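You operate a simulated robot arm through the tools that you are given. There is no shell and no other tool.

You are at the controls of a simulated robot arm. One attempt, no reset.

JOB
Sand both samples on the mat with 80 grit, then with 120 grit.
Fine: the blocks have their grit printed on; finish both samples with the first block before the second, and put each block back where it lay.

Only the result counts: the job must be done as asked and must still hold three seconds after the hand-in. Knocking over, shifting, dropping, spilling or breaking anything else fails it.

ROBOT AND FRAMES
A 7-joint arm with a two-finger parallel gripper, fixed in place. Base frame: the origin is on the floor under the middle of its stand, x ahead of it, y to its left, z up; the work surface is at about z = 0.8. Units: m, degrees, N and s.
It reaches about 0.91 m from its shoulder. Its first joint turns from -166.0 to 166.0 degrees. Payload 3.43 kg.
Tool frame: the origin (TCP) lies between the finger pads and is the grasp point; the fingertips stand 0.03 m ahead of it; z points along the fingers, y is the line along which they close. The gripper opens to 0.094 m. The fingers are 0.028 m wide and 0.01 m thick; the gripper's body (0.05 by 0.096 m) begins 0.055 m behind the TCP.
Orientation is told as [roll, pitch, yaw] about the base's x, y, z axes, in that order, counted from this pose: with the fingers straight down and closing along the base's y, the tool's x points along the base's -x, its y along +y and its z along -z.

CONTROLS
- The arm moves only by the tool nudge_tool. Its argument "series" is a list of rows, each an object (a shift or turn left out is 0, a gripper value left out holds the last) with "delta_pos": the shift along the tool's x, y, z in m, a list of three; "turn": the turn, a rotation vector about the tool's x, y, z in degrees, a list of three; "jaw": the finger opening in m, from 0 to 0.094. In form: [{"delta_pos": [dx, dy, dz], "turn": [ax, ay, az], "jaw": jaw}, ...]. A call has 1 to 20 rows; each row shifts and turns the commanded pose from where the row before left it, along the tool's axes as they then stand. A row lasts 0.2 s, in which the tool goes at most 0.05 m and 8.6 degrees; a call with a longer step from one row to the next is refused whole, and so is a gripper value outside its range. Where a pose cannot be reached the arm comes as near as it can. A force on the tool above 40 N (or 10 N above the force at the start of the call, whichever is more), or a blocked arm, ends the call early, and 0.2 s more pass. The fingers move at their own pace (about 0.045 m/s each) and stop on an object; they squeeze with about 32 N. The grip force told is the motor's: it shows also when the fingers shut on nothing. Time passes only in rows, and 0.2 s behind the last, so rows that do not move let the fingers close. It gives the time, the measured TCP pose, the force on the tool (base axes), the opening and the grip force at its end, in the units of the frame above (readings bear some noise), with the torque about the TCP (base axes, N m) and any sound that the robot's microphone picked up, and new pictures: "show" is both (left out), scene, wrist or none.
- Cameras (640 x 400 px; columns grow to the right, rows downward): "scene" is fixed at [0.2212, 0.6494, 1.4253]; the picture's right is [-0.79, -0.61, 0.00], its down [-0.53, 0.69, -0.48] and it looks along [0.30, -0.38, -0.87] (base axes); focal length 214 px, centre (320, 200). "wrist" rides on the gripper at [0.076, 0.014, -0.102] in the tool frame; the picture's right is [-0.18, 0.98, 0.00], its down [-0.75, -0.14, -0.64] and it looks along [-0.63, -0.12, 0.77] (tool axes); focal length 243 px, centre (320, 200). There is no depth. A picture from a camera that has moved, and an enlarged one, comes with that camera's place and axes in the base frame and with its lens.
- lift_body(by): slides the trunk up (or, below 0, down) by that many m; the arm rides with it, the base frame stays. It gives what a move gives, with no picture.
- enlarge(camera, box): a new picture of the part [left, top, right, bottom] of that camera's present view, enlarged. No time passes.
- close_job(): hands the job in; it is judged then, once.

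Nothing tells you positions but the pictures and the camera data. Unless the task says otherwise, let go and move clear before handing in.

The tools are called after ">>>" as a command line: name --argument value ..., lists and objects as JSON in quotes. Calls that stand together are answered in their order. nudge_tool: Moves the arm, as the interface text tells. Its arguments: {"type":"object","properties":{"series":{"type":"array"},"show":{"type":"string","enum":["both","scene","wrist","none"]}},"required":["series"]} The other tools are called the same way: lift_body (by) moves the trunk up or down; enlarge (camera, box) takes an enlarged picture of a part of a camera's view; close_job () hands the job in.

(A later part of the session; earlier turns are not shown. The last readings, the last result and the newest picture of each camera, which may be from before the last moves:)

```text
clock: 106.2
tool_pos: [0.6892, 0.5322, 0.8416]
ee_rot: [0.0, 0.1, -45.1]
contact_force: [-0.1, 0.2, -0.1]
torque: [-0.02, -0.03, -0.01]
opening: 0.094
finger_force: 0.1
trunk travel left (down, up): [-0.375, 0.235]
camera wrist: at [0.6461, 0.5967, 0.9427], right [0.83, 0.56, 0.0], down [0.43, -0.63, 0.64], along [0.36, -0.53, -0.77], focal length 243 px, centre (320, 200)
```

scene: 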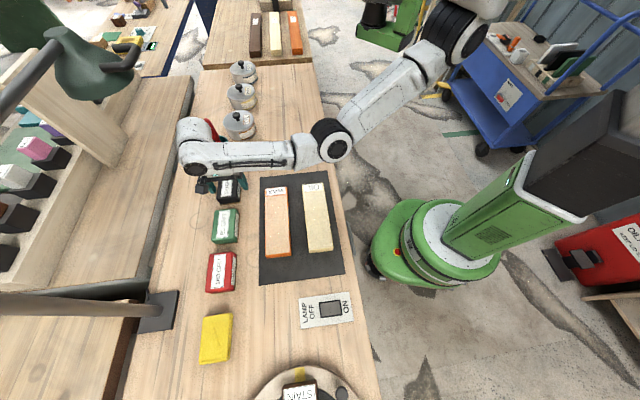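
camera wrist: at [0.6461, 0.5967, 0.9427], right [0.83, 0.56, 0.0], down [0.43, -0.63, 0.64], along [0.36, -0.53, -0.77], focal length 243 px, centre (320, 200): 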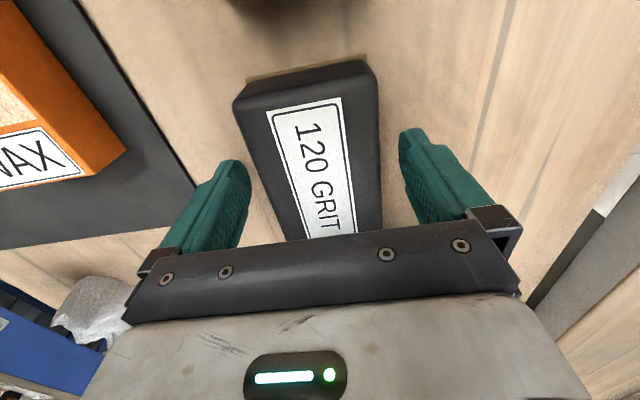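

The block is centred between open fingers and nothing is touched; the wrist is near the red handle, so I'll check that gap before closing.

>>> enlarge --camera "scene" --box '[160, 90, 280, 210]'

>>> nudge_tool --series '[{"delta_pos": [0, 0.0007, 0.002]}, {}, {"jaw": 0.03}, {"jaw": 0.03}, {"jaw": 0.03}, {"jaw": 0.03}, {"jaw": 0.03}]' --show "wrist"

```text
3.33 times, centred on (220, 150) of scene
camera zoom: at [0.2212, 0.6494, 1.4253], right [-0.79, -0.61, 0.0], down [-0.53, 0.69, -0.48], along [0.3, -0.38, -0.87], focal length 715 px, centre (653, 367)
```

zoom: 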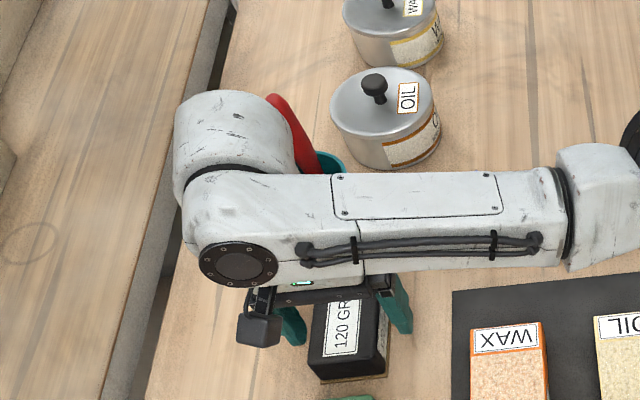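

```text
clock: 107.8
tool_pos: [0.6897, 0.5326, 0.8394]
ee_rot: [0.0, 0.1, -45.1]
contact_force: [0.7, 1.2, 0.9]
torque: [-0.02, 0.02, 0.01]
opening: 0.0687
finger_force: 32.1
trunk travel left (down, up): [-0.375, 0.235]
camera wrist: at [0.6467, 0.5969, 0.9414], right [0.83, 0.56, 0.0], down [0.43, -0.63, 0.64], along [0.36, -0.53, -0.77], focal length 243 px, centre (320, 200)
```

wrist: 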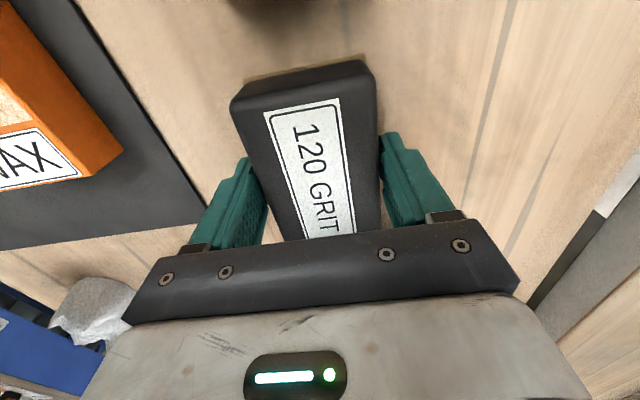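

The 120 block is gripped at 0.069 m with 32 N, and the red handle is where it was. Its home is TCP [0.690, 0.533]. I'll lift straight up, then carry it to WAX.

>>> nudge_tool --series '[{"delta_pos": [0, 0, -0.005]}, {"delta_pos": [0, 0, -0.01]}, {"delta_pos": [0, 0, -0.015]}, {"delta_pos": [0, 0, -0.02]}, {"delta_pos": [0, 0, -0.02]}, {"delta_pos": [0, 0, -0.015]}, {"delta_pos": [0.014, -0.016, 0]}, {"delta_pos": [0.016, -0.0185, 0]}, {"delta_pos": [0.016, -0.0185, 0]}, {"delta_pos": [0.016, -0.0185, 0]}, {"delta_pos": [0.016, -0.0185, 0]}, {"delta_pos": [0.016, -0.0185, 0]}, {"delta_pos": [0.016, -0.0185, 0]}, {"delta_pos": [0.016, -0.0185, 0]}, {"delta_pos": [0.006, -0.008, 0]}, {}, {}]' --show "both"

```text
clock: 111.4
tool_pos: [0.4879, 0.517, 0.9254]
ee_rot: [0.0, 0.1, -45.1]
contact_force: [-0.2, 0.1, -2.0]
torque: [-0.01, -0.03, 0.0]
opening: 0.0692
finger_force: 32.0
trunk travel left (down, up): [-0.375, 0.235]
camera wrist: at [0.4458, 0.5812, 1.0269], right [0.83, 0.56, 0.0], down [0.43, -0.63, 0.64], along [0.36, -0.53, -0.77], focal length 243 px, centre (320, 200)
```

scene: 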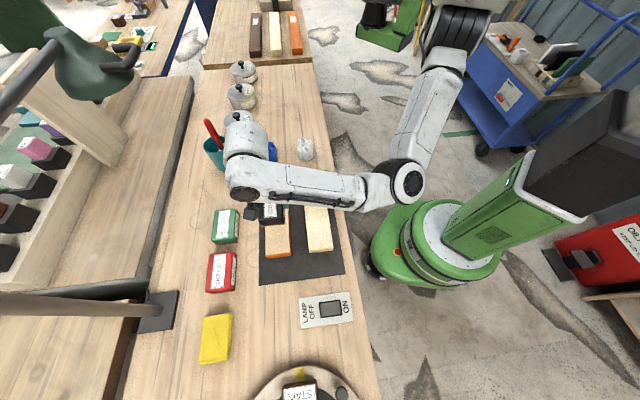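
wrist: 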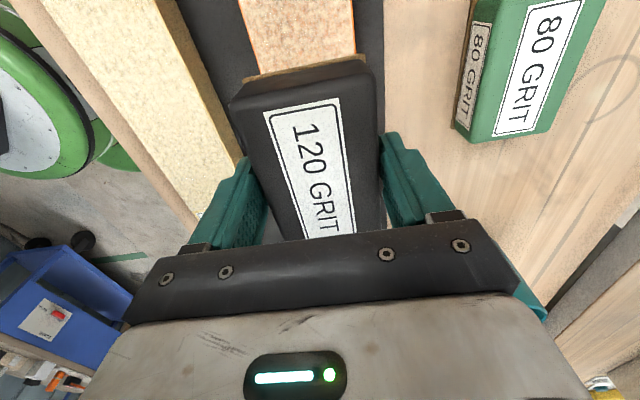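

The 120 block is over the middle of WAX. I'll lower it and feel for contact again.

>>> nudge_tool --series '[{"delta_pos": [0, 0, 0.01]}, {"delta_pos": [0, 0, 0.015]}, {"delta_pos": [0, 0, 0.012]}, {"delta_pos": [0, 0, 0.008]}, {}, {}]' --show "wrist"

>>> nudge_tool --series '[{"delta_pos": [0, 0, 0.0015]}, {"delta_pos": [0, 0, 0.0015]}, {}]' --show "none"

>>> nudge_tool --series '[{"delta_pos": [0, 0, 0.0015]}, {"delta_pos": [0, 0, 0.001]}, {}]' --show "none"

>>> nudge_tool --series '[{"delta_pos": [0, 0, 0.001]}, {}]' --show "none"

```text
clock: 112.8
tool_pos: [0.4878, 0.5171, 0.8809]
ee_rot: [0.0, 0.0, -45.1]
contact_force: [-0.4, -0.9, -2.3]
torque: [0.0, 0.02, -0.02]
opening: 0.0689
finger_force: 32.2
trunk travel left (down, up): [-0.375, 0.235]
camera wrist: at [0.4452, 0.5818, 0.983], right [0.83, 0.56, 0.0], down [0.43, -0.63, 0.64], along [0.36, -0.53, -0.77], focal length 243 px, centre (320, 200)
```

wrist: 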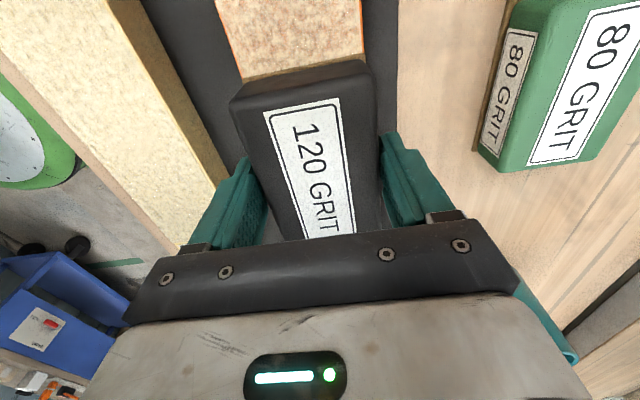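

```text
clock: 113.6
tool_pos: [0.4878, 0.5176, 0.8774]
ee_rot: [0.0, 0.1, -45.1]
contact_force: [0.3, -0.1, -1.4]
torque: [0.0, 0.0, 0.0]
opening: 0.0689
finger_force: 31.8
trunk travel left (down, up): [-0.375, 0.235]
```

```text
clock: 114.4
tool_pos: [0.4876, 0.5186, 0.8749]
ee_rot: [0.0, 0.1, -45.0]
contact_force: [-0.5, 0.3, -1.7]
torque: [-0.01, 0.02, 0.0]
opening: 0.0692
finger_force: 31.5
trunk travel left (down, up): [-0.375, 0.235]
```

```text
clock: 115.0
tool_pos: [0.4888, 0.5184, 0.8744]
ee_rot: [0.0, 0.1, -45.0]
contact_force: [1.2, -0.9, -1.8]
torque: [-0.06, -0.02, -0.01]
opening: 0.0692
finger_force: 31.7
trunk travel left (down, up): [-0.375, 0.235]
```

>>> nudge_tool --series '[{"delta_pos": [0, 0, 0.001]}, {}]' --show "none"

>>> nudge_tool --series '[{"delta_pos": [0, 0, 0.001]}, {}]' --show "none"

```text
clock: 115.6
tool_pos: [0.4882, 0.5184, 0.8739]
ee_rot: [0.1, 0.1, -45.1]
contact_force: [1.0, 1.9, 2.9]
torque: [-0.09, 0.0, 0.01]
opening: 0.0691
finger_force: 32.2
trunk travel left (down, up): [-0.375, 0.235]
```

```text
clock: 116.2
tool_pos: [0.4884, 0.5175, 0.8724]
ee_rot: [0.2, 0.1, -45.0]
contact_force: [-0.2, 0.6, 14.1]
torque: [-0.36, 0.25, -0.03]
opening: 0.0689
finger_force: 31.2
trunk travel left (down, up): [-0.375, 0.235]
```

Contact is good at 14 N. I'll stroke to the near end first, then full strokes back and forth as before.

>>> nudge_tool --series '[{"delta_pos": [0.0085, 0, 0]}, {"delta_pos": [0.0085, 0, 0]}, {"delta_pos": [0.0085, 0, 0]}, {"delta_pos": [0.0085, 0, 0]}, {}]' --show "none"

>>> nudge_tool --series '[{"delta_pos": [0.0085, 0, 0]}, {"delta_pos": [0.0085, 0, 0]}, {"delta_pos": [0.0085, 0, 0]}, {"delta_pos": [0.0065, 0, 0]}, {}]' --show "both"

```text
clock: 117.4
tool_pos: [0.4659, 0.5424, 0.8736]
ee_rot: [0.1, 0.2, -45.2]
contact_force: [12.3, -12.7, 23.3]
torque: [-0.3, 0.08, 0.03]
opening: 0.0691
finger_force: 31.7
trunk travel left (down, up): [-0.375, 0.235]
```

```text
clock: 118.6
tool_pos: [0.4428, 0.5635, 0.8725]
ee_rot: [0.2, 0.0, -45.3]
contact_force: [16.4, -11.8, 29.9]
torque: [-0.13, 0.03, -0.11]
opening: 0.069
finger_force: 32.3
trunk travel left (down, up): [-0.375, 0.235]
camera wrist: at [0.3998, 0.6278, 0.9748], right [0.83, 0.56, 0.0], down [0.43, -0.64, 0.64], along [0.36, -0.53, -0.77], focal length 243 px, centre (320, 200)
```

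scene: 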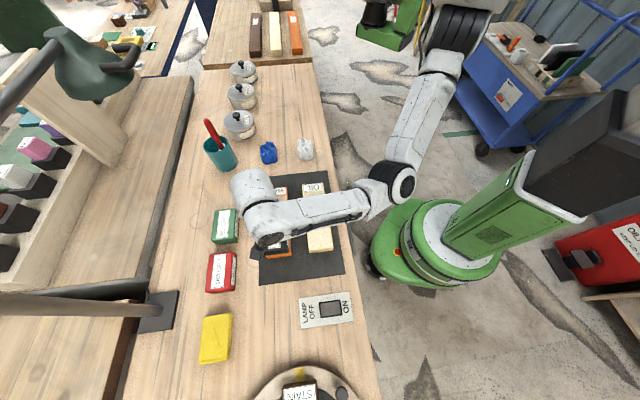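
wrist: 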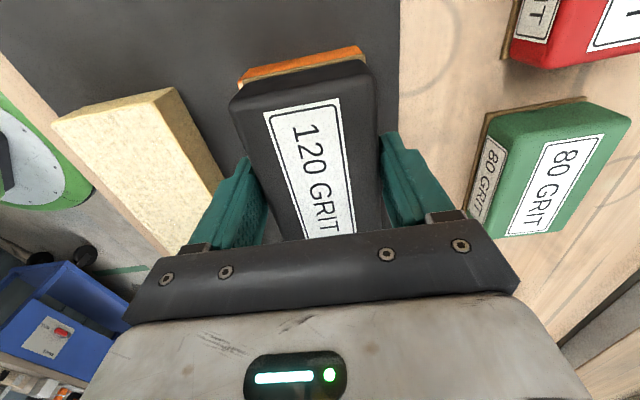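

At WAX's near end with 30 N. Now the full stroke to the label end.

>>> nudge_tool --series '[{"delta_pos": [-0.0085, 0, 0]}, {"delta_pos": [-0.0085, 0, 0]}, {"delta_pos": [-0.0085, 0, 0]}, {"delta_pos": [-0.0085, 0, 0]}, {"delta_pos": [-0.0085, 0, 0]}, {"delta_pos": [-0.0085, 0, 0]}, {"delta_pos": [-0.0085, 0, 0]}, {"delta_pos": [-0.0085, 0, 0]}, {}]' --show "none"

>>> nudge_tool --series '[{"delta_pos": [-0.0085, 0, 0]}, {"delta_pos": [-0.0085, 0, 0]}, {"delta_pos": [-0.0085, 0, 0]}, {"delta_pos": [-0.0085, 0, 0]}, {"delta_pos": [-0.0085, 0, 0]}, {"delta_pos": [-0.0085, 0, 0]}, {"delta_pos": [-0.0085, 0, 0]}, {"delta_pos": [-0.004, 0, 0]}, {}]' --show "both"

>>> enlarge --camera "scene" --box '[250, 175, 350, 275]'

```text
clock: 120.6
tool_pos: [0.4898, 0.5163, 0.8726]
ee_rot: [0.1, 0.0, -44.9]
contact_force: [-13.1, 12.6, 24.7]
torque: [0.16, 0.1, 0.09]
opening: 0.0689
finger_force: 31.9
trunk travel left (down, up): [-0.375, 0.235]
```

```text
clock: 122.6
tool_pos: [0.5345, 0.4719, 0.8724]
ee_rot: [0.1, 0.0, -45.0]
contact_force: [-12.1, 15.3, 26.5]
torque: [0.16, 0.06, 0.14]
opening: 0.0693
finger_force: 32.2
trunk travel left (down, up): [-0.375, 0.235]
camera wrist: at [0.4909, 0.5356, 0.9744], right [0.83, 0.56, 0.0], down [0.43, -0.63, 0.64], along [0.36, -0.53, -0.77], focal length 243 px, centre (320, 200)
```

scene: 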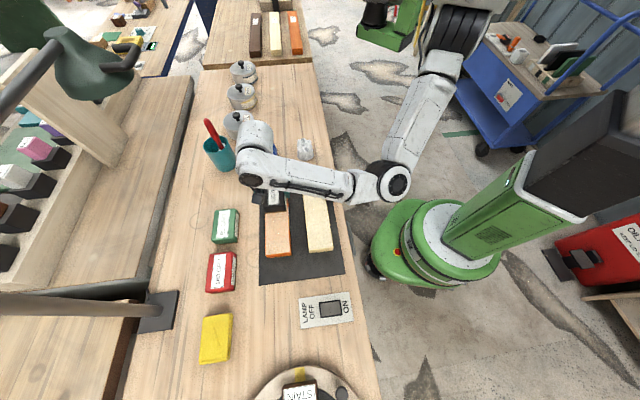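
wrist: 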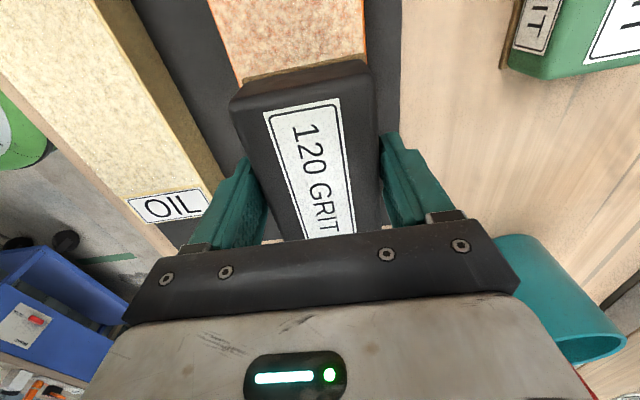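

```text
4.00 times, centred on (300, 225) of scene
camera zoom: at [0.2212, 0.6494, 1.4253], right [-0.79, -0.61, 0.0], down [-0.53, 0.69, -0.48], along [0.3, -0.38, -0.87], focal length 858 px, centre (400, 100)
```

zoom: 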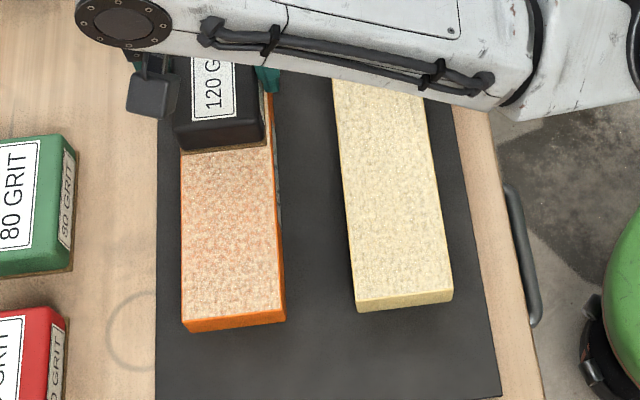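

The 120 pass is changing the surface tone, strongest towards the label end so far. Another full stroke each way should even it out.

>>> nudge_tool --series '[{"delta_pos": [0.0085, 0, 0]}, {"delta_pos": [0.0085, 0, 0]}, {"delta_pos": [0.0085, 0, 0]}, {"delta_pos": [0.0085, 0, 0]}, {"delta_pos": [0.0085, 0, 0]}, {"delta_pos": [0.0085, 0, 0]}, {"delta_pos": [0.0085, 0, 0]}, {"delta_pos": [0.0085, 0, 0]}, {}]' --show "none"

>>> nudge_tool --series '[{"delta_pos": [0.0085, 0, 0]}, {"delta_pos": [0.0085, 0, 0]}, {"delta_pos": [0.0085, 0, 0]}, {"delta_pos": [0.0085, 0, 0]}, {"delta_pos": [0.0085, 0, 0]}, {"delta_pos": [0.0085, 0, 0]}, {"delta_pos": [0.0085, 0, 0]}, {"delta_pos": [0.006, 0, 0]}, {}]' --show "none"

```text
clock: 124.6
tool_pos: [0.4861, 0.5214, 0.8715]
ee_rot: [-0.1, 0.3, -45.1]
contact_force: [3.1, -5.0, 5.2]
torque: [0.01, -0.23, -0.15]
opening: 0.0691
finger_force: 31.6
trunk travel left (down, up): [-0.375, 0.235]
```

```text
clock: 126.6
tool_pos: [0.4397, 0.5664, 0.8722]
ee_rot: [-0.1, 0.1, -45.1]
contact_force: [0.6, -1.3, 0.5]
torque: [0.0, 0.07, 0.05]
opening: 0.0692
finger_force: 32.1
trunk travel left (down, up): [-0.375, 0.235]
```

Contact faded on this stroke (the block creeps a little in the grip), so I'll press 1 mm more and stroke towards the label end.

>>> nudge_tool --series '[{"delta_pos": [0, 0, 0.0006]}, {"delta_pos": [0, 0, 0.0006]}, {"delta_pos": [-0.0085, 0, 0]}, {"delta_pos": [-0.0085, 0, 0]}, {"delta_pos": [-0.0085, 0, 0]}, {"delta_pos": [-0.0085, 0, 0]}, {"delta_pos": [-0.0085, 0, 0]}, {"delta_pos": [-0.0085, 0, 0]}, {"delta_pos": [-0.0085, 0, 0]}, {}]' --show "none"

>>> nudge_tool --series '[{"delta_pos": [-0.0085, 0, 0]}, {"delta_pos": [-0.0085, 0, 0]}, {"delta_pos": [-0.0085, 0, 0]}, {"delta_pos": [-0.0085, 0, 0]}, {"delta_pos": [-0.0085, 0, 0]}, {"delta_pos": [-0.0085, 0, 0]}, {"delta_pos": [-0.0085, 0, 0]}, {"delta_pos": [-0.0085, 0, 0]}, {"delta_pos": [-0.002, 0, 0]}, {}]' --show "scene"

>>> enlarge --camera "scene" --box '[250, 175, 350, 275]'

>>> enlarge --camera "wrist" --box '[180, 0, 420, 150]'

```text
clock: 128.8
tool_pos: [0.4818, 0.5243, 0.8727]
ee_rot: [0.1, 0.1, -45.0]
contact_force: [-14.4, 15.5, 27.8]
torque: [0.01, 0.13, 0.1]
opening: 0.0691
finger_force: 31.6
trunk travel left (down, up): [-0.375, 0.235]
```

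```text
clock: 131.0
tool_pos: [0.5315, 0.474, 0.8729]
ee_rot: [0.1, 0.1, -45.2]
contact_force: [-10.0, 13.8, 28.5]
torque: [0.1, 0.03, 0.11]
opening: 0.069
finger_force: 32.2
trunk travel left (down, up): [-0.375, 0.235]
```

scene: 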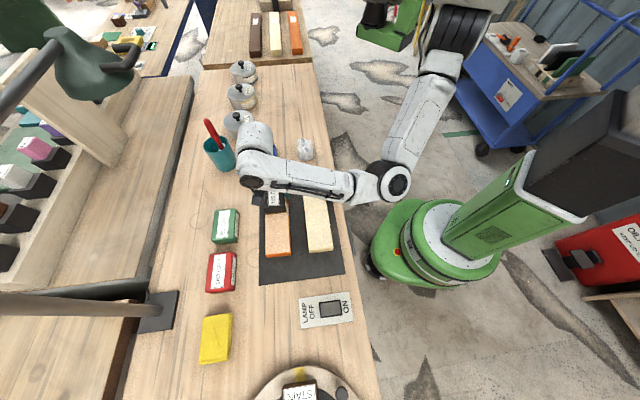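

```text
4.00 times, centred on (300, 225) of scene
camera zoom: at [0.2212, 0.6494, 1.4253], right [-0.79, -0.61, 0.0], down [-0.53, 0.69, -0.48], along [0.3, -0.38, -0.87], focal length 858 px, centre (400, 100)
```

zoom: 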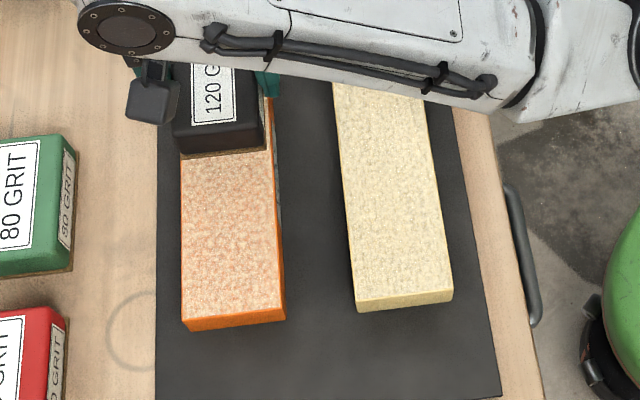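

```text
2.67 times, centred on (300, 75) of wrist
camera zoom: at [0.4885, 0.5385, 0.9735], right [0.83, 0.56, 0.0], down [0.43, -0.64, 0.64], along [0.36, -0.53, -0.77], focal length 647 px, centre (373, 533)
```

zoom: 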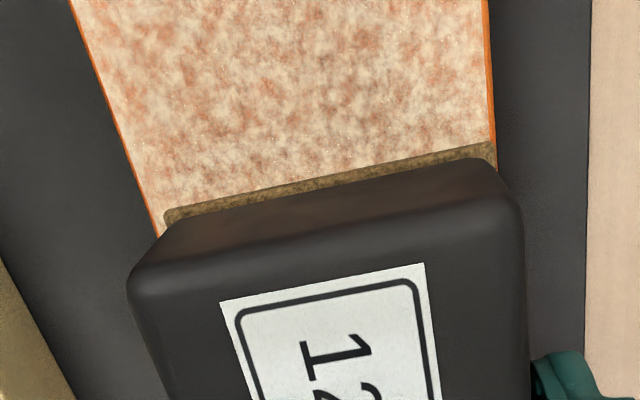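

Getting more even; the near end has had slightly less contact with this block, so I'll carry the next stroke about 5 mm further there and return.

>>> nudge_tool --series '[{"delta_pos": [-0.003, 0, 0]}, {"delta_pos": [0.0085, 0, 0]}, {"delta_pos": [0.0085, 0, 0]}, {"delta_pos": [0.0085, 0, 0]}, {"delta_pos": [0.0085, 0, 0]}, {"delta_pos": [0.0085, 0, 0]}, {"delta_pos": [0.0085, 0, 0]}, {"delta_pos": [0.0085, 0, 0]}, {"delta_pos": [0.0085, 0, 0]}, {}]' --show "none"

>>> nudge_tool --series '[{"delta_pos": [0, 0, 0.0005]}, {"delta_pos": [0.0085, 0, 0]}, {"delta_pos": [0.0085, 0, 0]}, {"delta_pos": [0.0085, 0, 0]}, {"delta_pos": [0.0085, 0, 0]}, {"delta_pos": [0.0085, 0, 0]}, {"delta_pos": [0.0085, 0, 0]}, {"delta_pos": [0.0085, 0, 0]}, {"delta_pos": [0.0085, 0, 0]}, {}]' --show "none"

```text
clock: 131.8
tool_pos: [0.5276, 0.4805, 0.8717]
ee_rot: [0.1, -0.5, -46.0]
contact_force: [7.3, -7.8, 14.0]
torque: [0.12, 0.46, 0.14]
opening: 0.0691
finger_force: 32.2
trunk travel left (down, up): [-0.375, 0.235]
stopped in row 3: the force on the tool passed its limit at 44 N (the readings are from after the stop); the commanded pose is now the measured one
```

```text
clock: 133.1
tool_pos: [0.5047, 0.5029, 0.8717]
ee_rot: [0.2, -0.6, -46.2]
contact_force: [4.5, -9.2, 14.0]
torque: [0.01, 0.52, 0.33]
opening: 0.0689
finger_force: 31.5
trunk travel left (down, up): [-0.375, 0.235]
stopped in row 6: the force on the tool passed its limit at 40 N (the readings are from after the stop); the commanded pose is now the measured one
```

The force limit stopped the stroke and left a small tilt and yaw offset in the commanded pose. I'll undo that, ease up half a millimetre and continue to the near end.

>>> nudge_tool --series '[{"delta_pos": [0, 0, -0.0008], "turn": [0.2, 0.7, -1.2]}, {}]' --show "none"

>>> nudge_tool --series '[{"delta_pos": [0.0085, 0, 0]}, {"delta_pos": [0.0085, 0, 0]}, {"delta_pos": [0.0085, 0, 0]}, {"delta_pos": [0.0085, 0, 0]}, {"delta_pos": [0.0085, 0, 0]}, {}]' --show "none"

```text
clock: 133.7
tool_pos: [0.5045, 0.5051, 0.8715]
ee_rot: [-0.1, 0.2, -45.0]
contact_force: [-0.1, -7.1, 9.4]
torque: [-0.48, -0.59, -0.34]
opening: 0.0689
finger_force: 32.0
trunk travel left (down, up): [-0.375, 0.235]
```

```text
clock: 135.1
tool_pos: [0.4748, 0.5341, 0.8705]
ee_rot: [-0.2, 0.2, -44.8]
contact_force: [3.0, -5.0, 6.9]
torque: [0.06, -0.24, -0.21]
opening: 0.0691
finger_force: 32.2
trunk travel left (down, up): [-0.375, 0.235]
```

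Back level and moving with about 7–9 N. I'll press slightly more, correct a 2 mm sideways drift and finish to the near end.

>>> nudge_tool --series '[{"delta_pos": [0.0085, -0.001, 0.0005]}, {"delta_pos": [0.0085, -0.001, 0]}, {"delta_pos": [0.0085, 0, 0]}, {"delta_pos": [0.0085, 0, 0]}, {"delta_pos": [0.0085, 0, 0]}, {"delta_pos": [0.006, 0, 0]}, {}]' --show "wrist"

>>> enlarge --camera "wrist" --box '[200, 20, 400, 145]'

```text
clock: 136.7
tool_pos: [0.4394, 0.5663, 0.8714]
ee_rot: [-0.1, 0.3, -45.0]
contact_force: [8.3, -7.7, 14.9]
torque: [-0.03, -0.15, -0.08]
opening: 0.0692
finger_force: 31.9
trunk travel left (down, up): [-0.375, 0.235]
camera wrist: at [0.3956, 0.6308, 0.9727], right [0.82, 0.57, 0.0], down [0.44, -0.63, 0.64], along [0.36, -0.53, -0.77], focal length 243 px, centre (320, 200)
```

wrist: 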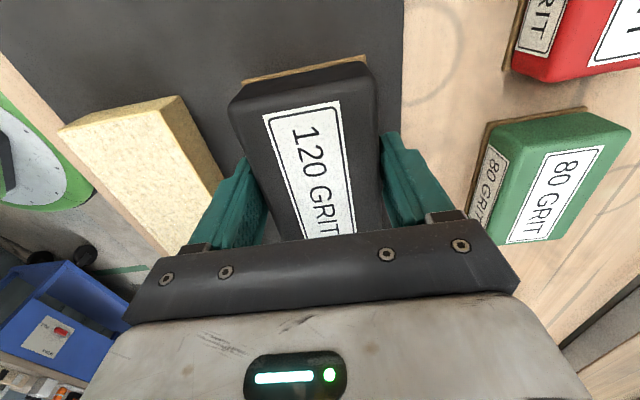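

```text
3.20 times, centred on (300, 82) of wrist
camera zoom: at [0.3956, 0.6308, 0.9727], right [0.82, 0.57, 0.0], down [0.44, -0.63, 0.64], along [0.36, -0.53, -0.77], focal length 776 px, centre (384, 576)
```

zoom: 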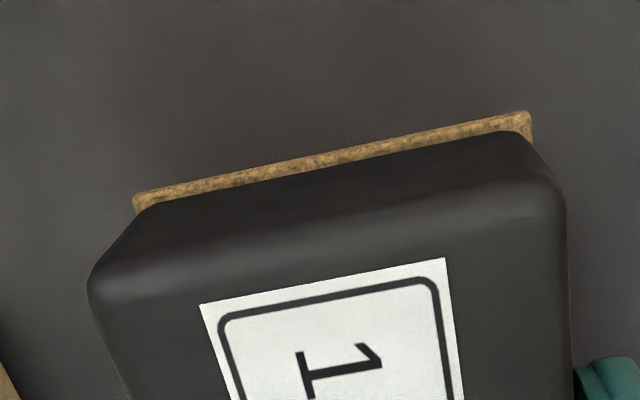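

The block slightly overhangs the near end now. I'll verify in the scene view that WAX has not shifted.

>>> nudge_tool --series '[{}]' --show "scene"

>>> enlarge --camera "scene" --box '[250, 175, 350, 275]'

```text
clock: 137.1
tool_pos: [0.4394, 0.5663, 0.8717]
ee_rot: [0.1, 0.2, -44.9]
contact_force: [7.9, -7.7, 15.5]
torque: [0.01, -0.14, -0.08]
opening: 0.0692
finger_force: 32.1
trunk travel left (down, up): [-0.375, 0.235]
```

scene: 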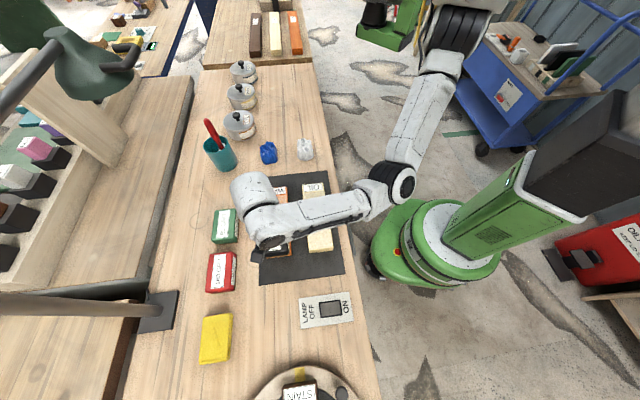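

```text
4.00 times, centred on (300, 225) of scene
camera zoom: at [0.2212, 0.6494, 1.4253], right [-0.79, -0.61, 0.0], down [-0.53, 0.69, -0.48], along [0.3, -0.38, -0.87], focal length 858 px, centre (400, 100)
```

zoom: 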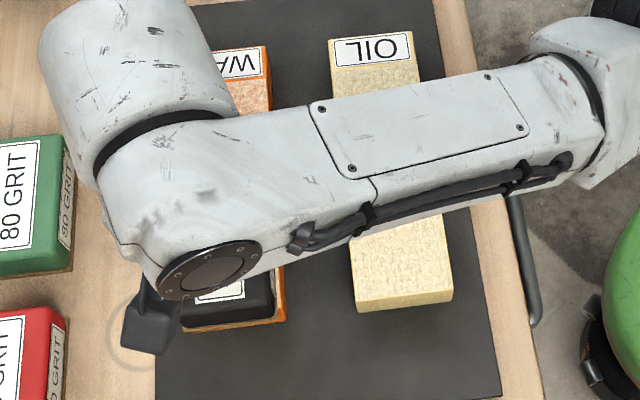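

WAX is still exactly in place. Now the return stroke to the label end.

>>> nudge_tool --series '[{"delta_pos": [-0.0085, 0, 0]}, {"delta_pos": [-0.0085, 0, 0]}, {"delta_pos": [-0.0085, 0, 0]}, {"delta_pos": [-0.0085, 0, 0]}, {"delta_pos": [-0.0085, 0, 0]}, {"delta_pos": [-0.0085, 0, 0]}, {"delta_pos": [-0.0085, 0, 0]}, {"delta_pos": [-0.0085, 0, 0]}, {}]' --show "none"

>>> nudge_tool --series '[{"delta_pos": [-0.0085, 0, 0]}, {"delta_pos": [-0.0085, 0, 0]}, {"delta_pos": [-0.0085, 0, 0]}, {"delta_pos": [-0.0085, 0, 0]}, {"delta_pos": [-0.0085, 0, 0]}, {"delta_pos": [-0.0085, 0, 0]}, {"delta_pos": [-0.0085, 0, 0]}, {"delta_pos": [-0.0085, 0, 0]}, {}]' --show "both"

>>> enlarge --camera "scene" --box '[250, 175, 350, 275]'

>>> enlarge --camera "wrist" --box '[180, 0, 420, 150]'

```text
clock: 139.1
tool_pos: [0.4873, 0.5189, 0.8694]
ee_rot: [-0.1, 0.1, -45.1]
contact_force: [-3.3, 3.2, 7.0]
torque: [0.05, -0.03, 0.0]
opening: 0.069
finger_force: 32.3
trunk travel left (down, up): [-0.375, 0.235]
```

```text
clock: 141.1
tool_pos: [0.535, 0.471, 0.8711]
ee_rot: [-0.1, 0.2, -44.9]
contact_force: [-4.2, 3.7, 6.9]
torque: [0.06, -0.06, 0.11]
opening: 0.0689
finger_force: 32.0
trunk travel left (down, up): [-0.375, 0.235]
camera wrist: at [0.4923, 0.5345, 0.9726], right [0.82, 0.57, 0.0], down [0.44, -0.63, 0.64], along [0.36, -0.53, -0.77], focal length 243 px, centre (320, 200)
```

scene: 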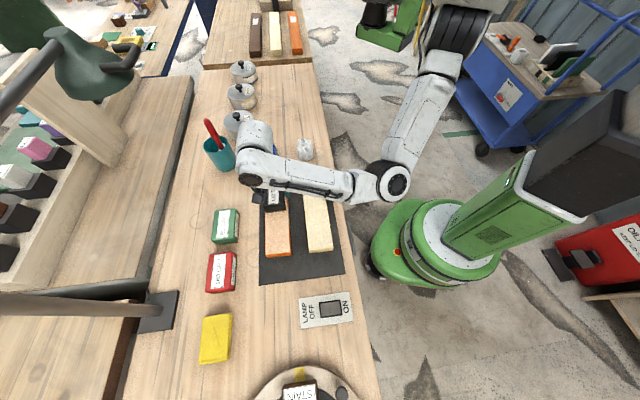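
wrist: 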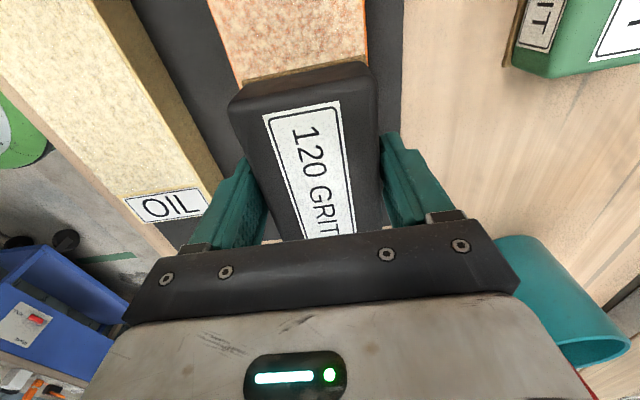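

```text
4.00 times, centred on (300, 225) of scene
camera zoom: at [0.2212, 0.6494, 1.4253], right [-0.79, -0.61, 0.0], down [-0.53, 0.69, -0.48], along [0.3, -0.38, -0.87], focal length 858 px, centre (400, 100)
```

zoom: 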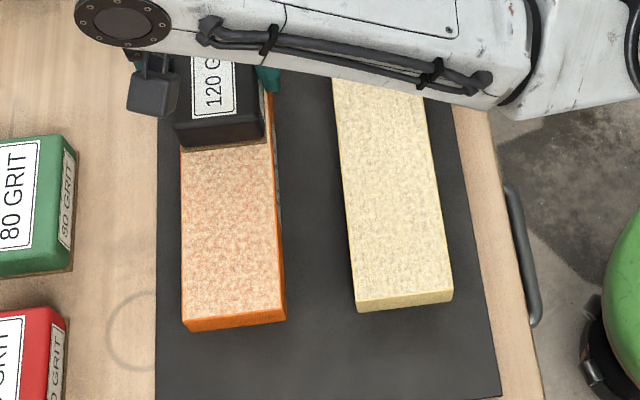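

```text
2.67 times, centred on (300, 75) of wrist
camera zoom: at [0.4923, 0.5345, 0.9726], right [0.82, 0.57, 0.0], down [0.44, -0.63, 0.64], along [0.36, -0.53, -0.77], focal length 647 px, centre (373, 533)
```

zoom: 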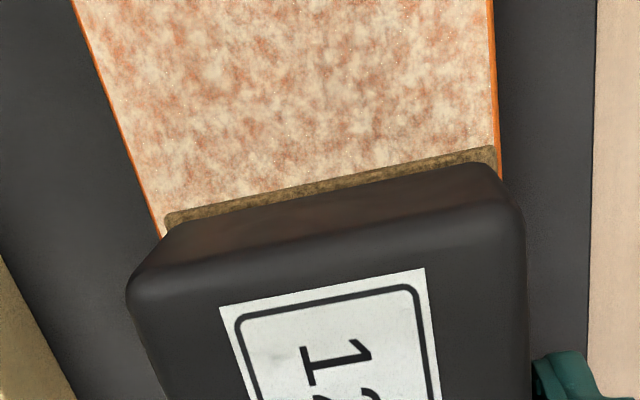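

It looks nearly uniform with a slightly paler strip at the near end. One more round trip at moderate pressure will finish WAX.

>>> nudge_tool --series '[{"delta_pos": [0.0085, 0, 0.0005]}, {"delta_pos": [0.0085, 0, 0]}, {"delta_pos": [0.0085, 0, 0]}, {"delta_pos": [0.0085, 0, 0]}, {"delta_pos": [0.0085, 0, 0]}, {"delta_pos": [0.0085, 0, 0]}, {"delta_pos": [0.0085, 0, 0]}, {}]' --show "none"

>>> nudge_tool --series '[{"delta_pos": [0.0085, 0, 0]}, {"delta_pos": [0.0085, 0, 0]}, {"delta_pos": [0.0085, 0, 0]}, {"delta_pos": [0.0085, 0, 0]}, {"delta_pos": [0.0085, 0, 0]}, {"delta_pos": [0.0085, 0, 0]}, {"delta_pos": [0.0085, 0, 0]}, {"delta_pos": [0.0085, 0, 0]}, {"delta_pos": [0.006, 0, 0]}, {}]' --show "none"

```text
clock: 142.9
tool_pos: [0.492, 0.5127, 0.8698]
ee_rot: [-0.2, 0.2, -45.0]
contact_force: [5.9, -6.0, 11.2]
torque: [-0.02, -0.2, -0.12]
opening: 0.0692
finger_force: 31.7
trunk travel left (down, up): [-0.375, 0.235]
```

```text
clock: 145.1
tool_pos: [0.4409, 0.5666, 0.8708]
ee_rot: [-0.1, 0.2, -44.9]
contact_force: [0.5, -2.9, 3.2]
torque: [0.0, 0.06, 0.0]
opening: 0.0688
finger_force: 31.9
trunk travel left (down, up): [-0.375, 0.235]
```

>>> nudge_tool --series '[{"delta_pos": [0, 0, 0.0005]}, {"delta_pos": [0, 0, 0.0004]}, {"delta_pos": [-0.0085, 0, 0]}, {"delta_pos": [-0.0085, 0, 0]}, {"delta_pos": [-0.0085, 0, 0]}, {"delta_pos": [-0.0085, 0, 0]}, {"delta_pos": [-0.0085, 0, 0]}, {"delta_pos": [-0.0085, 0, 0]}, {"delta_pos": [-0.0085, 0, 0]}, {}]' --show "none"

>>> nudge_tool --series '[{"delta_pos": [-0.0085, 0, 0]}, {"delta_pos": [-0.0085, 0, 0]}, {"delta_pos": [-0.0085, 0, 0]}, {"delta_pos": [-0.0085, 0, 0]}, {"delta_pos": [-0.0085, 0, 0]}, {"delta_pos": [-0.0085, 0, 0]}, {"delta_pos": [-0.0085, 0, 0]}, {"delta_pos": [-0.0085, 0, 0]}, {}]' --show "scene"

>>> enlarge --camera "scene" --box '[250, 175, 350, 275]'

```text
clock: 147.3
tool_pos: [0.4815, 0.5232, 0.87]
ee_rot: [0.0, 0.2, -44.8]
contact_force: [-13.9, 14.1, 25.6]
torque: [0.12, 0.11, 0.01]
opening: 0.0692
finger_force: 32.1
trunk travel left (down, up): [-0.375, 0.235]
```

```text
clock: 149.3
tool_pos: [0.5303, 0.4755, 0.87]
ee_rot: [0.0, 0.1, -45.0]
contact_force: [-11.8, 12.4, 25.5]
torque: [0.0, 0.03, 0.04]
opening: 0.069
finger_force: 31.9
trunk travel left (down, up): [-0.375, 0.235]
```

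scene: 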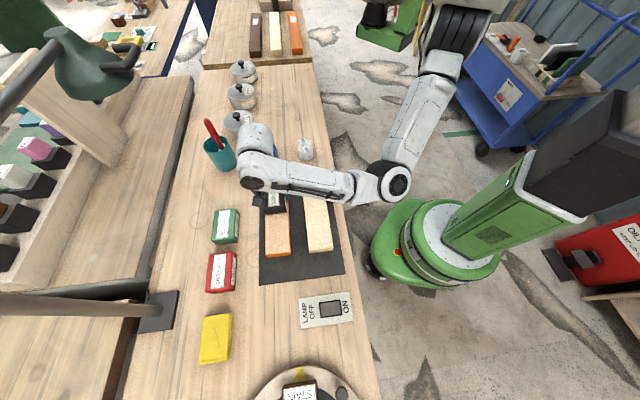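

```text
4.00 times, centred on (300, 225) of scene
camera zoom: at [0.2212, 0.6494, 1.4253], right [-0.79, -0.61, 0.0], down [-0.53, 0.69, -0.48], along [0.3, -0.38, -0.87], focal length 858 px, centre (400, 100)
```

zoom: 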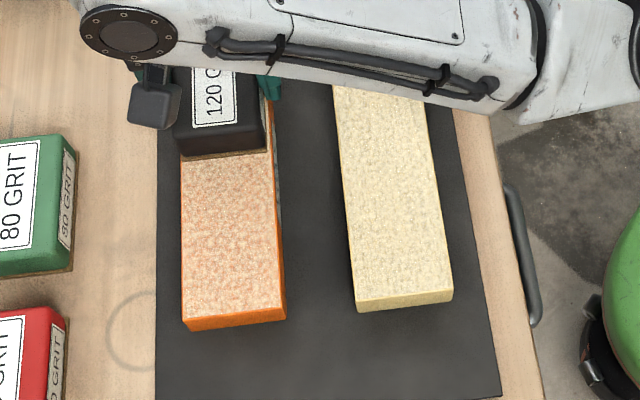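

WAX is uniform with 120 now. I'll finish the last few mm at the label end, lift, and move over to the middle of OIL.

>>> nudge_tool --series '[{"delta_pos": [-0.006, 0, 0]}, {"delta_pos": [0.003, 0, -0.001]}, {"delta_pos": [0, 0, -0.005]}, {"delta_pos": [0, 0, -0.01]}, {"delta_pos": [0, 0, -0.015]}, {"delta_pos": [0, 0, -0.015]}, {"delta_pos": [0, 0, -0.005]}, {"delta_pos": [0.008, -0.016, 0]}, {"delta_pos": [0.009, -0.018, 0]}, {"delta_pos": [0.009, -0.018, 0]}, {"delta_pos": [0.009, -0.018, 0]}, {"delta_pos": [0.009, -0.018, 0]}, {"delta_pos": [0.009, -0.018, 0]}, {"delta_pos": [0.009, -0.0155, 0]}, {}, {}]' --show "both"

>>> enlarge --camera "scene" --box '[250, 175, 350, 275]'

>>> enlarge --camera "wrist" --box '[200, 0, 560, 225]'

```text
clock: 152.7
tool_pos: [0.4025, 0.4303, 0.92]
ee_rot: [0.0, 0.1, -44.9]
contact_force: [0.7, 0.2, -1.3]
torque: [0.0, 0.0, 0.0]
opening: 0.0691
finger_force: 32.0
trunk travel left (down, up): [-0.375, 0.235]
camera wrist: at [0.3593, 0.4941, 1.0218], right [0.82, 0.57, 0.0], down [0.44, -0.63, 0.64], along [0.36, -0.53, -0.77], focal length 243 px, centre (320, 200)
```

scene: 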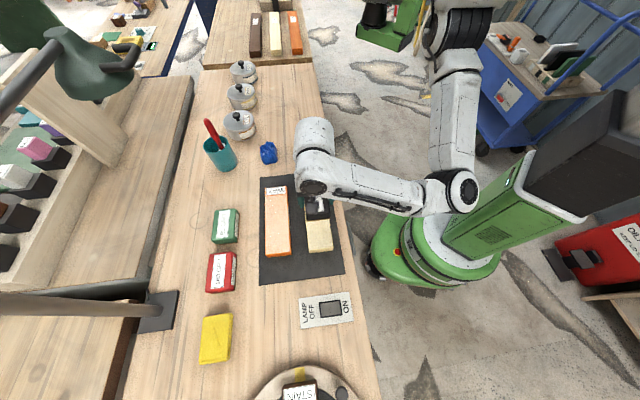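
wrist: 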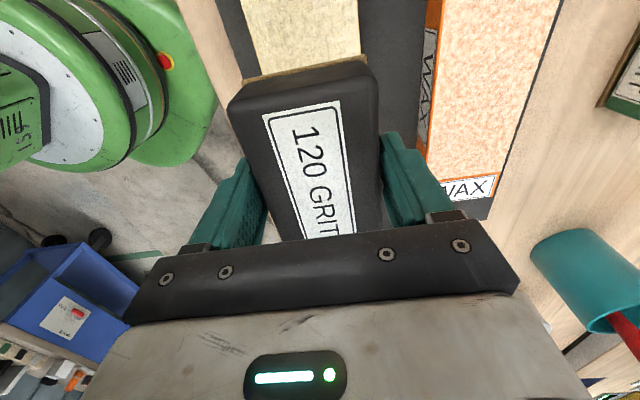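

```text
4.00 times, centred on (300, 225) of scene
camera zoom: at [0.2212, 0.6494, 1.4253], right [-0.79, -0.61, 0.0], down [-0.53, 0.69, -0.48], along [0.3, -0.38, -0.87], focal length 858 px, centre (400, 100)
```

zoom: 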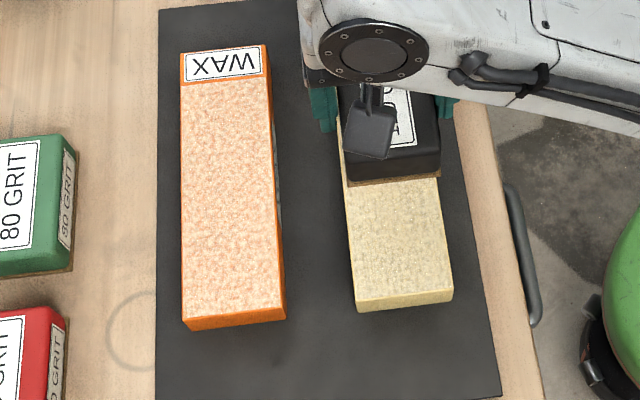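

```text
1.78 times, centred on (380, 112) of wrist
camera zoom: at [0.3593, 0.4941, 1.0218], right [0.82, 0.57, 0.0], down [0.44, -0.63, 0.64], along [0.36, -0.53, -0.77], focal length 431 px, centre (213, 356)
```

zoom: 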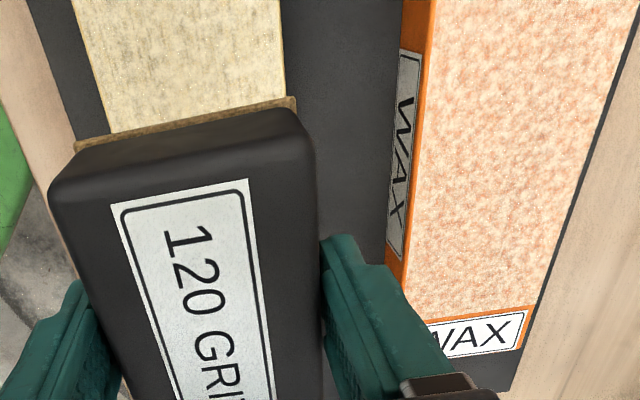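

WAX is finished evenly with 120. I'll lower onto OIL, feeling for contact.

>>> nudge_tool --series '[{"delta_pos": [0, 0.001, 0.01]}, {"delta_pos": [0, 0, 0.015]}, {"delta_pos": [0, 0, 0.012]}, {"delta_pos": [0, 0, 0.008]}, {}, {}]' --show "none"

>>> nudge_tool --series '[{"delta_pos": [0, 0, 0.001]}, {"delta_pos": [0, 0, 0.001]}, {}]' --show "none"

>>> nudge_tool --series '[{"delta_pos": [0, 0, 0.001]}, {}]' --show "none"

>>> nudge_tool --series '[{"delta_pos": [0, 0, 0.001]}, {}]' --show "none"

```text
clock: 154.1
tool_pos: [0.4036, 0.4321, 0.8739]
ee_rot: [-0.1, 0.3, -44.9]
contact_force: [-1.0, -0.7, -2.3]
torque: [0.0, 0.0, -0.01]
opening: 0.0692
finger_force: 31.8
trunk travel left (down, up): [-0.375, 0.235]
```

```text
clock: 154.9
tool_pos: [0.4029, 0.4315, 0.8724]
ee_rot: [-0.1, 0.2, -44.9]
contact_force: [-0.1, 0.9, -1.5]
torque: [0.04, 0.03, 0.0]
opening: 0.069
finger_force: 31.9
trunk travel left (down, up): [-0.375, 0.235]
```

```text
clock: 155.5
tool_pos: [0.4027, 0.4315, 0.8718]
ee_rot: [-0.1, 0.1, -44.9]
contact_force: [-0.3, -0.5, -1.3]
torque: [0.01, -0.03, 0.02]
opening: 0.0691
finger_force: 32.2
trunk travel left (down, up): [-0.375, 0.235]
```

```text
clock: 156.1
tool_pos: [0.4048, 0.4314, 0.8727]
ee_rot: [-0.1, 0.2, -44.9]
contact_force: [0.1, -0.1, -1.6]
torque: [0.01, 0.0, 0.01]
opening: 0.0689
finger_force: 32.5
trunk travel left (down, up): [-0.375, 0.235]
```

>>> nudge_tool --series '[{"delta_pos": [0, 0, 0.001]}, {}]' --show "none"

>>> nudge_tool --series '[{"delta_pos": [0, 0, 0.001]}, {}]' --show "none"

>>> nudge_tool --series '[{"delta_pos": [0, 0, 0.0005]}, {}]' --show "none"

```text
clock: 156.7
tool_pos: [0.4033, 0.4311, 0.8696]
ee_rot: [0.0, 0.1, -44.9]
contact_force: [0.2, -0.7, 3.2]
torque: [-0.13, -0.21, -0.02]
opening: 0.0689
finger_force: 31.8
trunk travel left (down, up): [-0.375, 0.235]
```

```text
clock: 157.3
tool_pos: [0.4035, 0.4313, 0.87]
ee_rot: [0.0, 0.1, -44.9]
contact_force: [-0.5, -1.9, 11.6]
torque: [-0.29, -0.24, -0.05]
opening: 0.0691
finger_force: 32.3
trunk travel left (down, up): [-0.375, 0.235]
```

```text
clock: 157.9
tool_pos: [0.4034, 0.4314, 0.8708]
ee_rot: [0.0, 0.2, -44.9]
contact_force: [0.0, -2.4, 21.0]
torque: [-0.16, 0.02, 0.01]
opening: 0.0691
finger_force: 32.1
trunk travel left (down, up): [-0.375, 0.235]
```

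Contact is firm at 21 N. I'll begin towards the label end, then take full strokes.

>>> nudge_tool --series '[{"delta_pos": [-0.0085, 0, 0]}, {"delta_pos": [-0.0085, 0, 0]}, {"delta_pos": [-0.0085, 0, 0]}, {"delta_pos": [-0.0085, 0, 0]}, {"delta_pos": [-0.0085, 0, 0]}, {"delta_pos": [-0.0085, 0, 0]}, {"delta_pos": [-0.0085, 0, 0]}, {"delta_pos": [-0.005, 0, 0]}, {}]' --show "none"

>>> nudge_tool --series '[{"delta_pos": [0.0085, 0, -0.0005]}, {"delta_pos": [0.0085, 0, 0]}, {"delta_pos": [0.0085, 0, 0]}, {"delta_pos": [0.0085, 0, 0]}, {"delta_pos": [0.0085, 0, 0]}, {}]' --show "none"

```text
clock: 159.9
tool_pos: [0.4491, 0.3869, 0.8706]
ee_rot: [0.1, 0.2, -44.8]
contact_force: [-12.8, 17.6, 31.4]
torque: [0.11, 0.18, 0.15]
opening: 0.0689
finger_force: 31.4
trunk travel left (down, up): [-0.375, 0.235]
```

```text
clock: 161.3
tool_pos: [0.4197, 0.4152, 0.8687]
ee_rot: [0.0, 0.0, -45.1]
contact_force: [12.4, -14.0, 25.2]
torque: [-0.23, -0.08, -0.05]
opening: 0.069
finger_force: 32.0
trunk travel left (down, up): [-0.375, 0.235]
```

Forces are good (about 25–31 N). I'll continue to the near end.

>>> nudge_tool --series '[{"delta_pos": [0.0085, 0, 0]}, {"delta_pos": [0.0085, 0, 0]}, {"delta_pos": [0.0085, 0, 0]}, {"delta_pos": [0.0085, 0, 0]}, {"delta_pos": [0.0085, 0, 0]}, {}]' --show "none"

>>> nudge_tool --series '[{"delta_pos": [0.0085, 0, 0]}, {"delta_pos": [0.0085, 0, 0]}, {"delta_pos": [0.0085, 0, 0]}, {"delta_pos": [0.0085, 0, 0]}, {"delta_pos": [0.0085, 0, 0]}, {"delta_pos": [0.006, 0, 0]}, {}]' --show "wrist"

>>> enlarge --camera "wrist" --box '[200, 20, 400, 145]'

```text
clock: 162.7
tool_pos: [0.3887, 0.4452, 0.8692]
ee_rot: [-0.2, 0.2, -44.9]
contact_force: [7.5, -7.7, 12.4]
torque: [-0.14, -0.04, -0.06]
opening: 0.0688
finger_force: 32.1
trunk travel left (down, up): [-0.375, 0.235]
```

```text
clock: 164.3
tool_pos: [0.3543, 0.4806, 0.8695]
ee_rot: [-0.1, 0.1, -44.9]
contact_force: [1.8, -1.2, 1.4]
torque: [0.09, 0.05, -0.02]
opening: 0.069
finger_force: 31.8
trunk travel left (down, up): [-0.375, 0.235]
camera wrist: at [0.3108, 0.5443, 0.9708], right [0.82, 0.57, 0.0], down [0.44, -0.63, 0.64], along [0.36, -0.53, -0.77], focal length 243 px, centre (320, 200)
```

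wrist: 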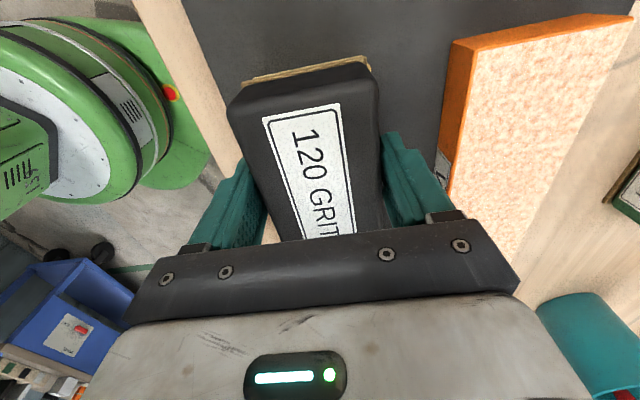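

```text
3.20 times, centred on (300, 82) of wrist
camera zoom: at [0.3108, 0.5443, 0.9708], right [0.82, 0.57, 0.0], down [0.44, -0.63, 0.64], along [0.36, -0.53, -0.77], focal length 776 px, centre (384, 576)
```

zoom: 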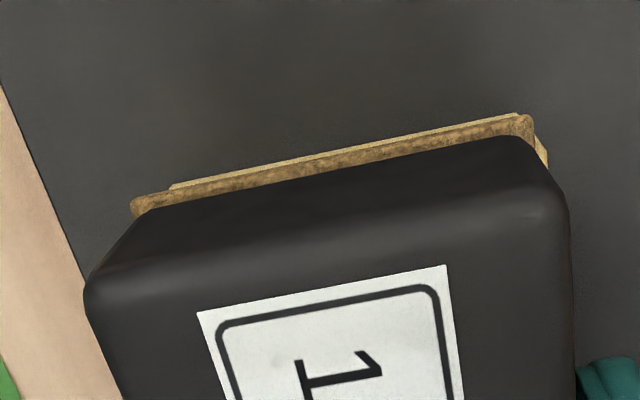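

The block overhangs the near end slightly and sits about 2 mm to one side, so I'll shift by 2 mm, press again and stroke to the label end.

>>> nudge_tool --series '[{"delta_pos": [0, 0.001, 0.0005]}, {"delta_pos": [0, 0.001, 0.0006]}, {"delta_pos": [-0.0085, 0, 0]}, {"delta_pos": [-0.0085, 0, 0]}, {"delta_pos": [-0.0085, 0, 0]}, {"delta_pos": [-0.0085, 0, 0]}, {"delta_pos": [-0.0085, 0, 0]}, {"delta_pos": [-0.0085, 0, 0]}, {"delta_pos": [-0.0085, 0, 0]}, {}]' --show "none"

>>> nudge_tool --series '[{"delta_pos": [-0.0085, 0, 0]}, {"delta_pos": [-0.0085, 0, 0]}, {"delta_pos": [-0.0085, 0, 0]}, {"delta_pos": [-0.0085, 0, 0]}, {"delta_pos": [-0.0085, 0, 0]}, {"delta_pos": [-0.0085, 0, 0]}, {"delta_pos": [-0.0085, 0, 0]}, {"delta_pos": [-0.0085, 0, 0]}, {"delta_pos": [-0.004, 0, 0]}, {}]' --show "both"

>>> enlarge --camera "scene" --box '[250, 175, 350, 275]'

```text
clock: 166.5
tool_pos: [0.3986, 0.4387, 0.8694]
ee_rot: [-0.2, 0.1, -44.8]
contact_force: [-3.9, 4.2, 4.6]
torque: [0.1, 0.0, 0.08]
opening: 0.0691
finger_force: 32.6
trunk travel left (down, up): [-0.375, 0.235]
```

```text
clock: 168.7
tool_pos: [0.4471, 0.389, 0.8688]
ee_rot: [0.0, 0.3, -44.8]
contact_force: [-14.1, 11.8, 23.9]
torque: [0.04, 0.21, 0.05]
opening: 0.0689
finger_force: 31.9
trunk travel left (down, up): [-0.375, 0.235]
camera wrist: at [0.4043, 0.4535, 0.9706], right [0.82, 0.57, 0.0], down [0.44, -0.63, 0.64], along [0.36, -0.53, -0.77], focal length 243 px, centre (320, 200)
```

scene: 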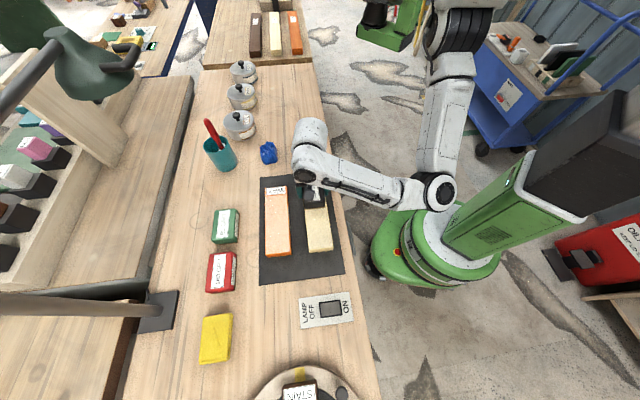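
wrist: 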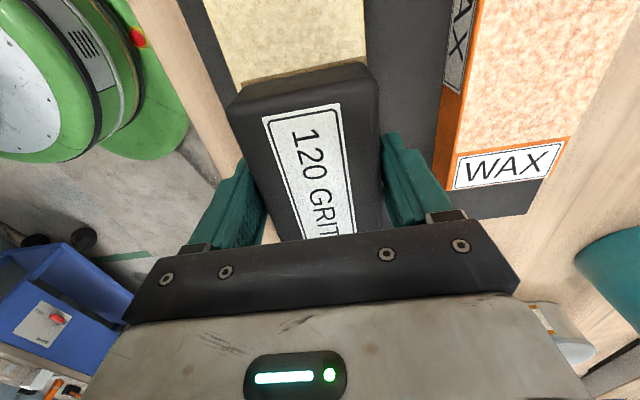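

```text
4.00 times, centred on (300, 225) of scene
camera zoom: at [0.2212, 0.6494, 1.4253], right [-0.79, -0.61, 0.0], down [-0.53, 0.69, -0.48], along [0.3, -0.38, -0.87], focal length 858 px, centre (400, 100)
```

zoom: 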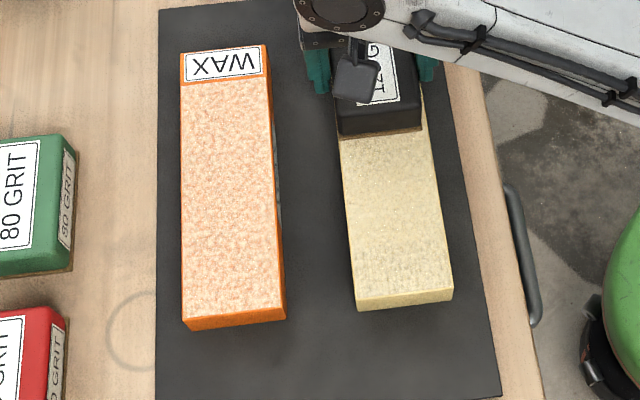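

OIL's label half is done but the near third still shows the coarser 80 look. I'll go back and work the near half more.

>>> nudge_tool --series '[{"delta_pos": [0.0085, 0, -0.0003]}, {"delta_pos": [0.0085, 0, 0]}, {"delta_pos": [0.0085, 0, 0]}, {"delta_pos": [0.0085, 0, 0]}, {"delta_pos": [0.0085, 0, 0]}, {"delta_pos": [0.0085, 0, 0]}, {}]' --show "none"

>>> nudge_tool --series '[{"delta_pos": [0.0085, 0, 0.0003]}, {"delta_pos": [0.0085, 0, 0]}, {"delta_pos": [0.0085, 0, 0]}, {"delta_pos": [0.0085, 0, 0]}, {"delta_pos": [0.0085, 0, 0]}, {}]' --show "none"

```text
clock: 170.3
tool_pos: [0.4142, 0.4237, 0.8681]
ee_rot: [-0.1, 0.0, -45.0]
contact_force: [14.2, -15.0, 26.4]
torque: [-0.18, -0.23, -0.13]
opening: 0.0693
finger_force: 32.2
trunk travel left (down, up): [-0.375, 0.235]
```

```text
clock: 171.7
tool_pos: [0.3841, 0.4556, 0.868]
ee_rot: [-0.1, 0.3, -44.9]
contact_force: [5.4, -7.8, 13.7]
torque: [-0.17, -0.24, -0.1]
opening: 0.0689
finger_force: 31.7
trunk travel left (down, up): [-0.375, 0.235]
```

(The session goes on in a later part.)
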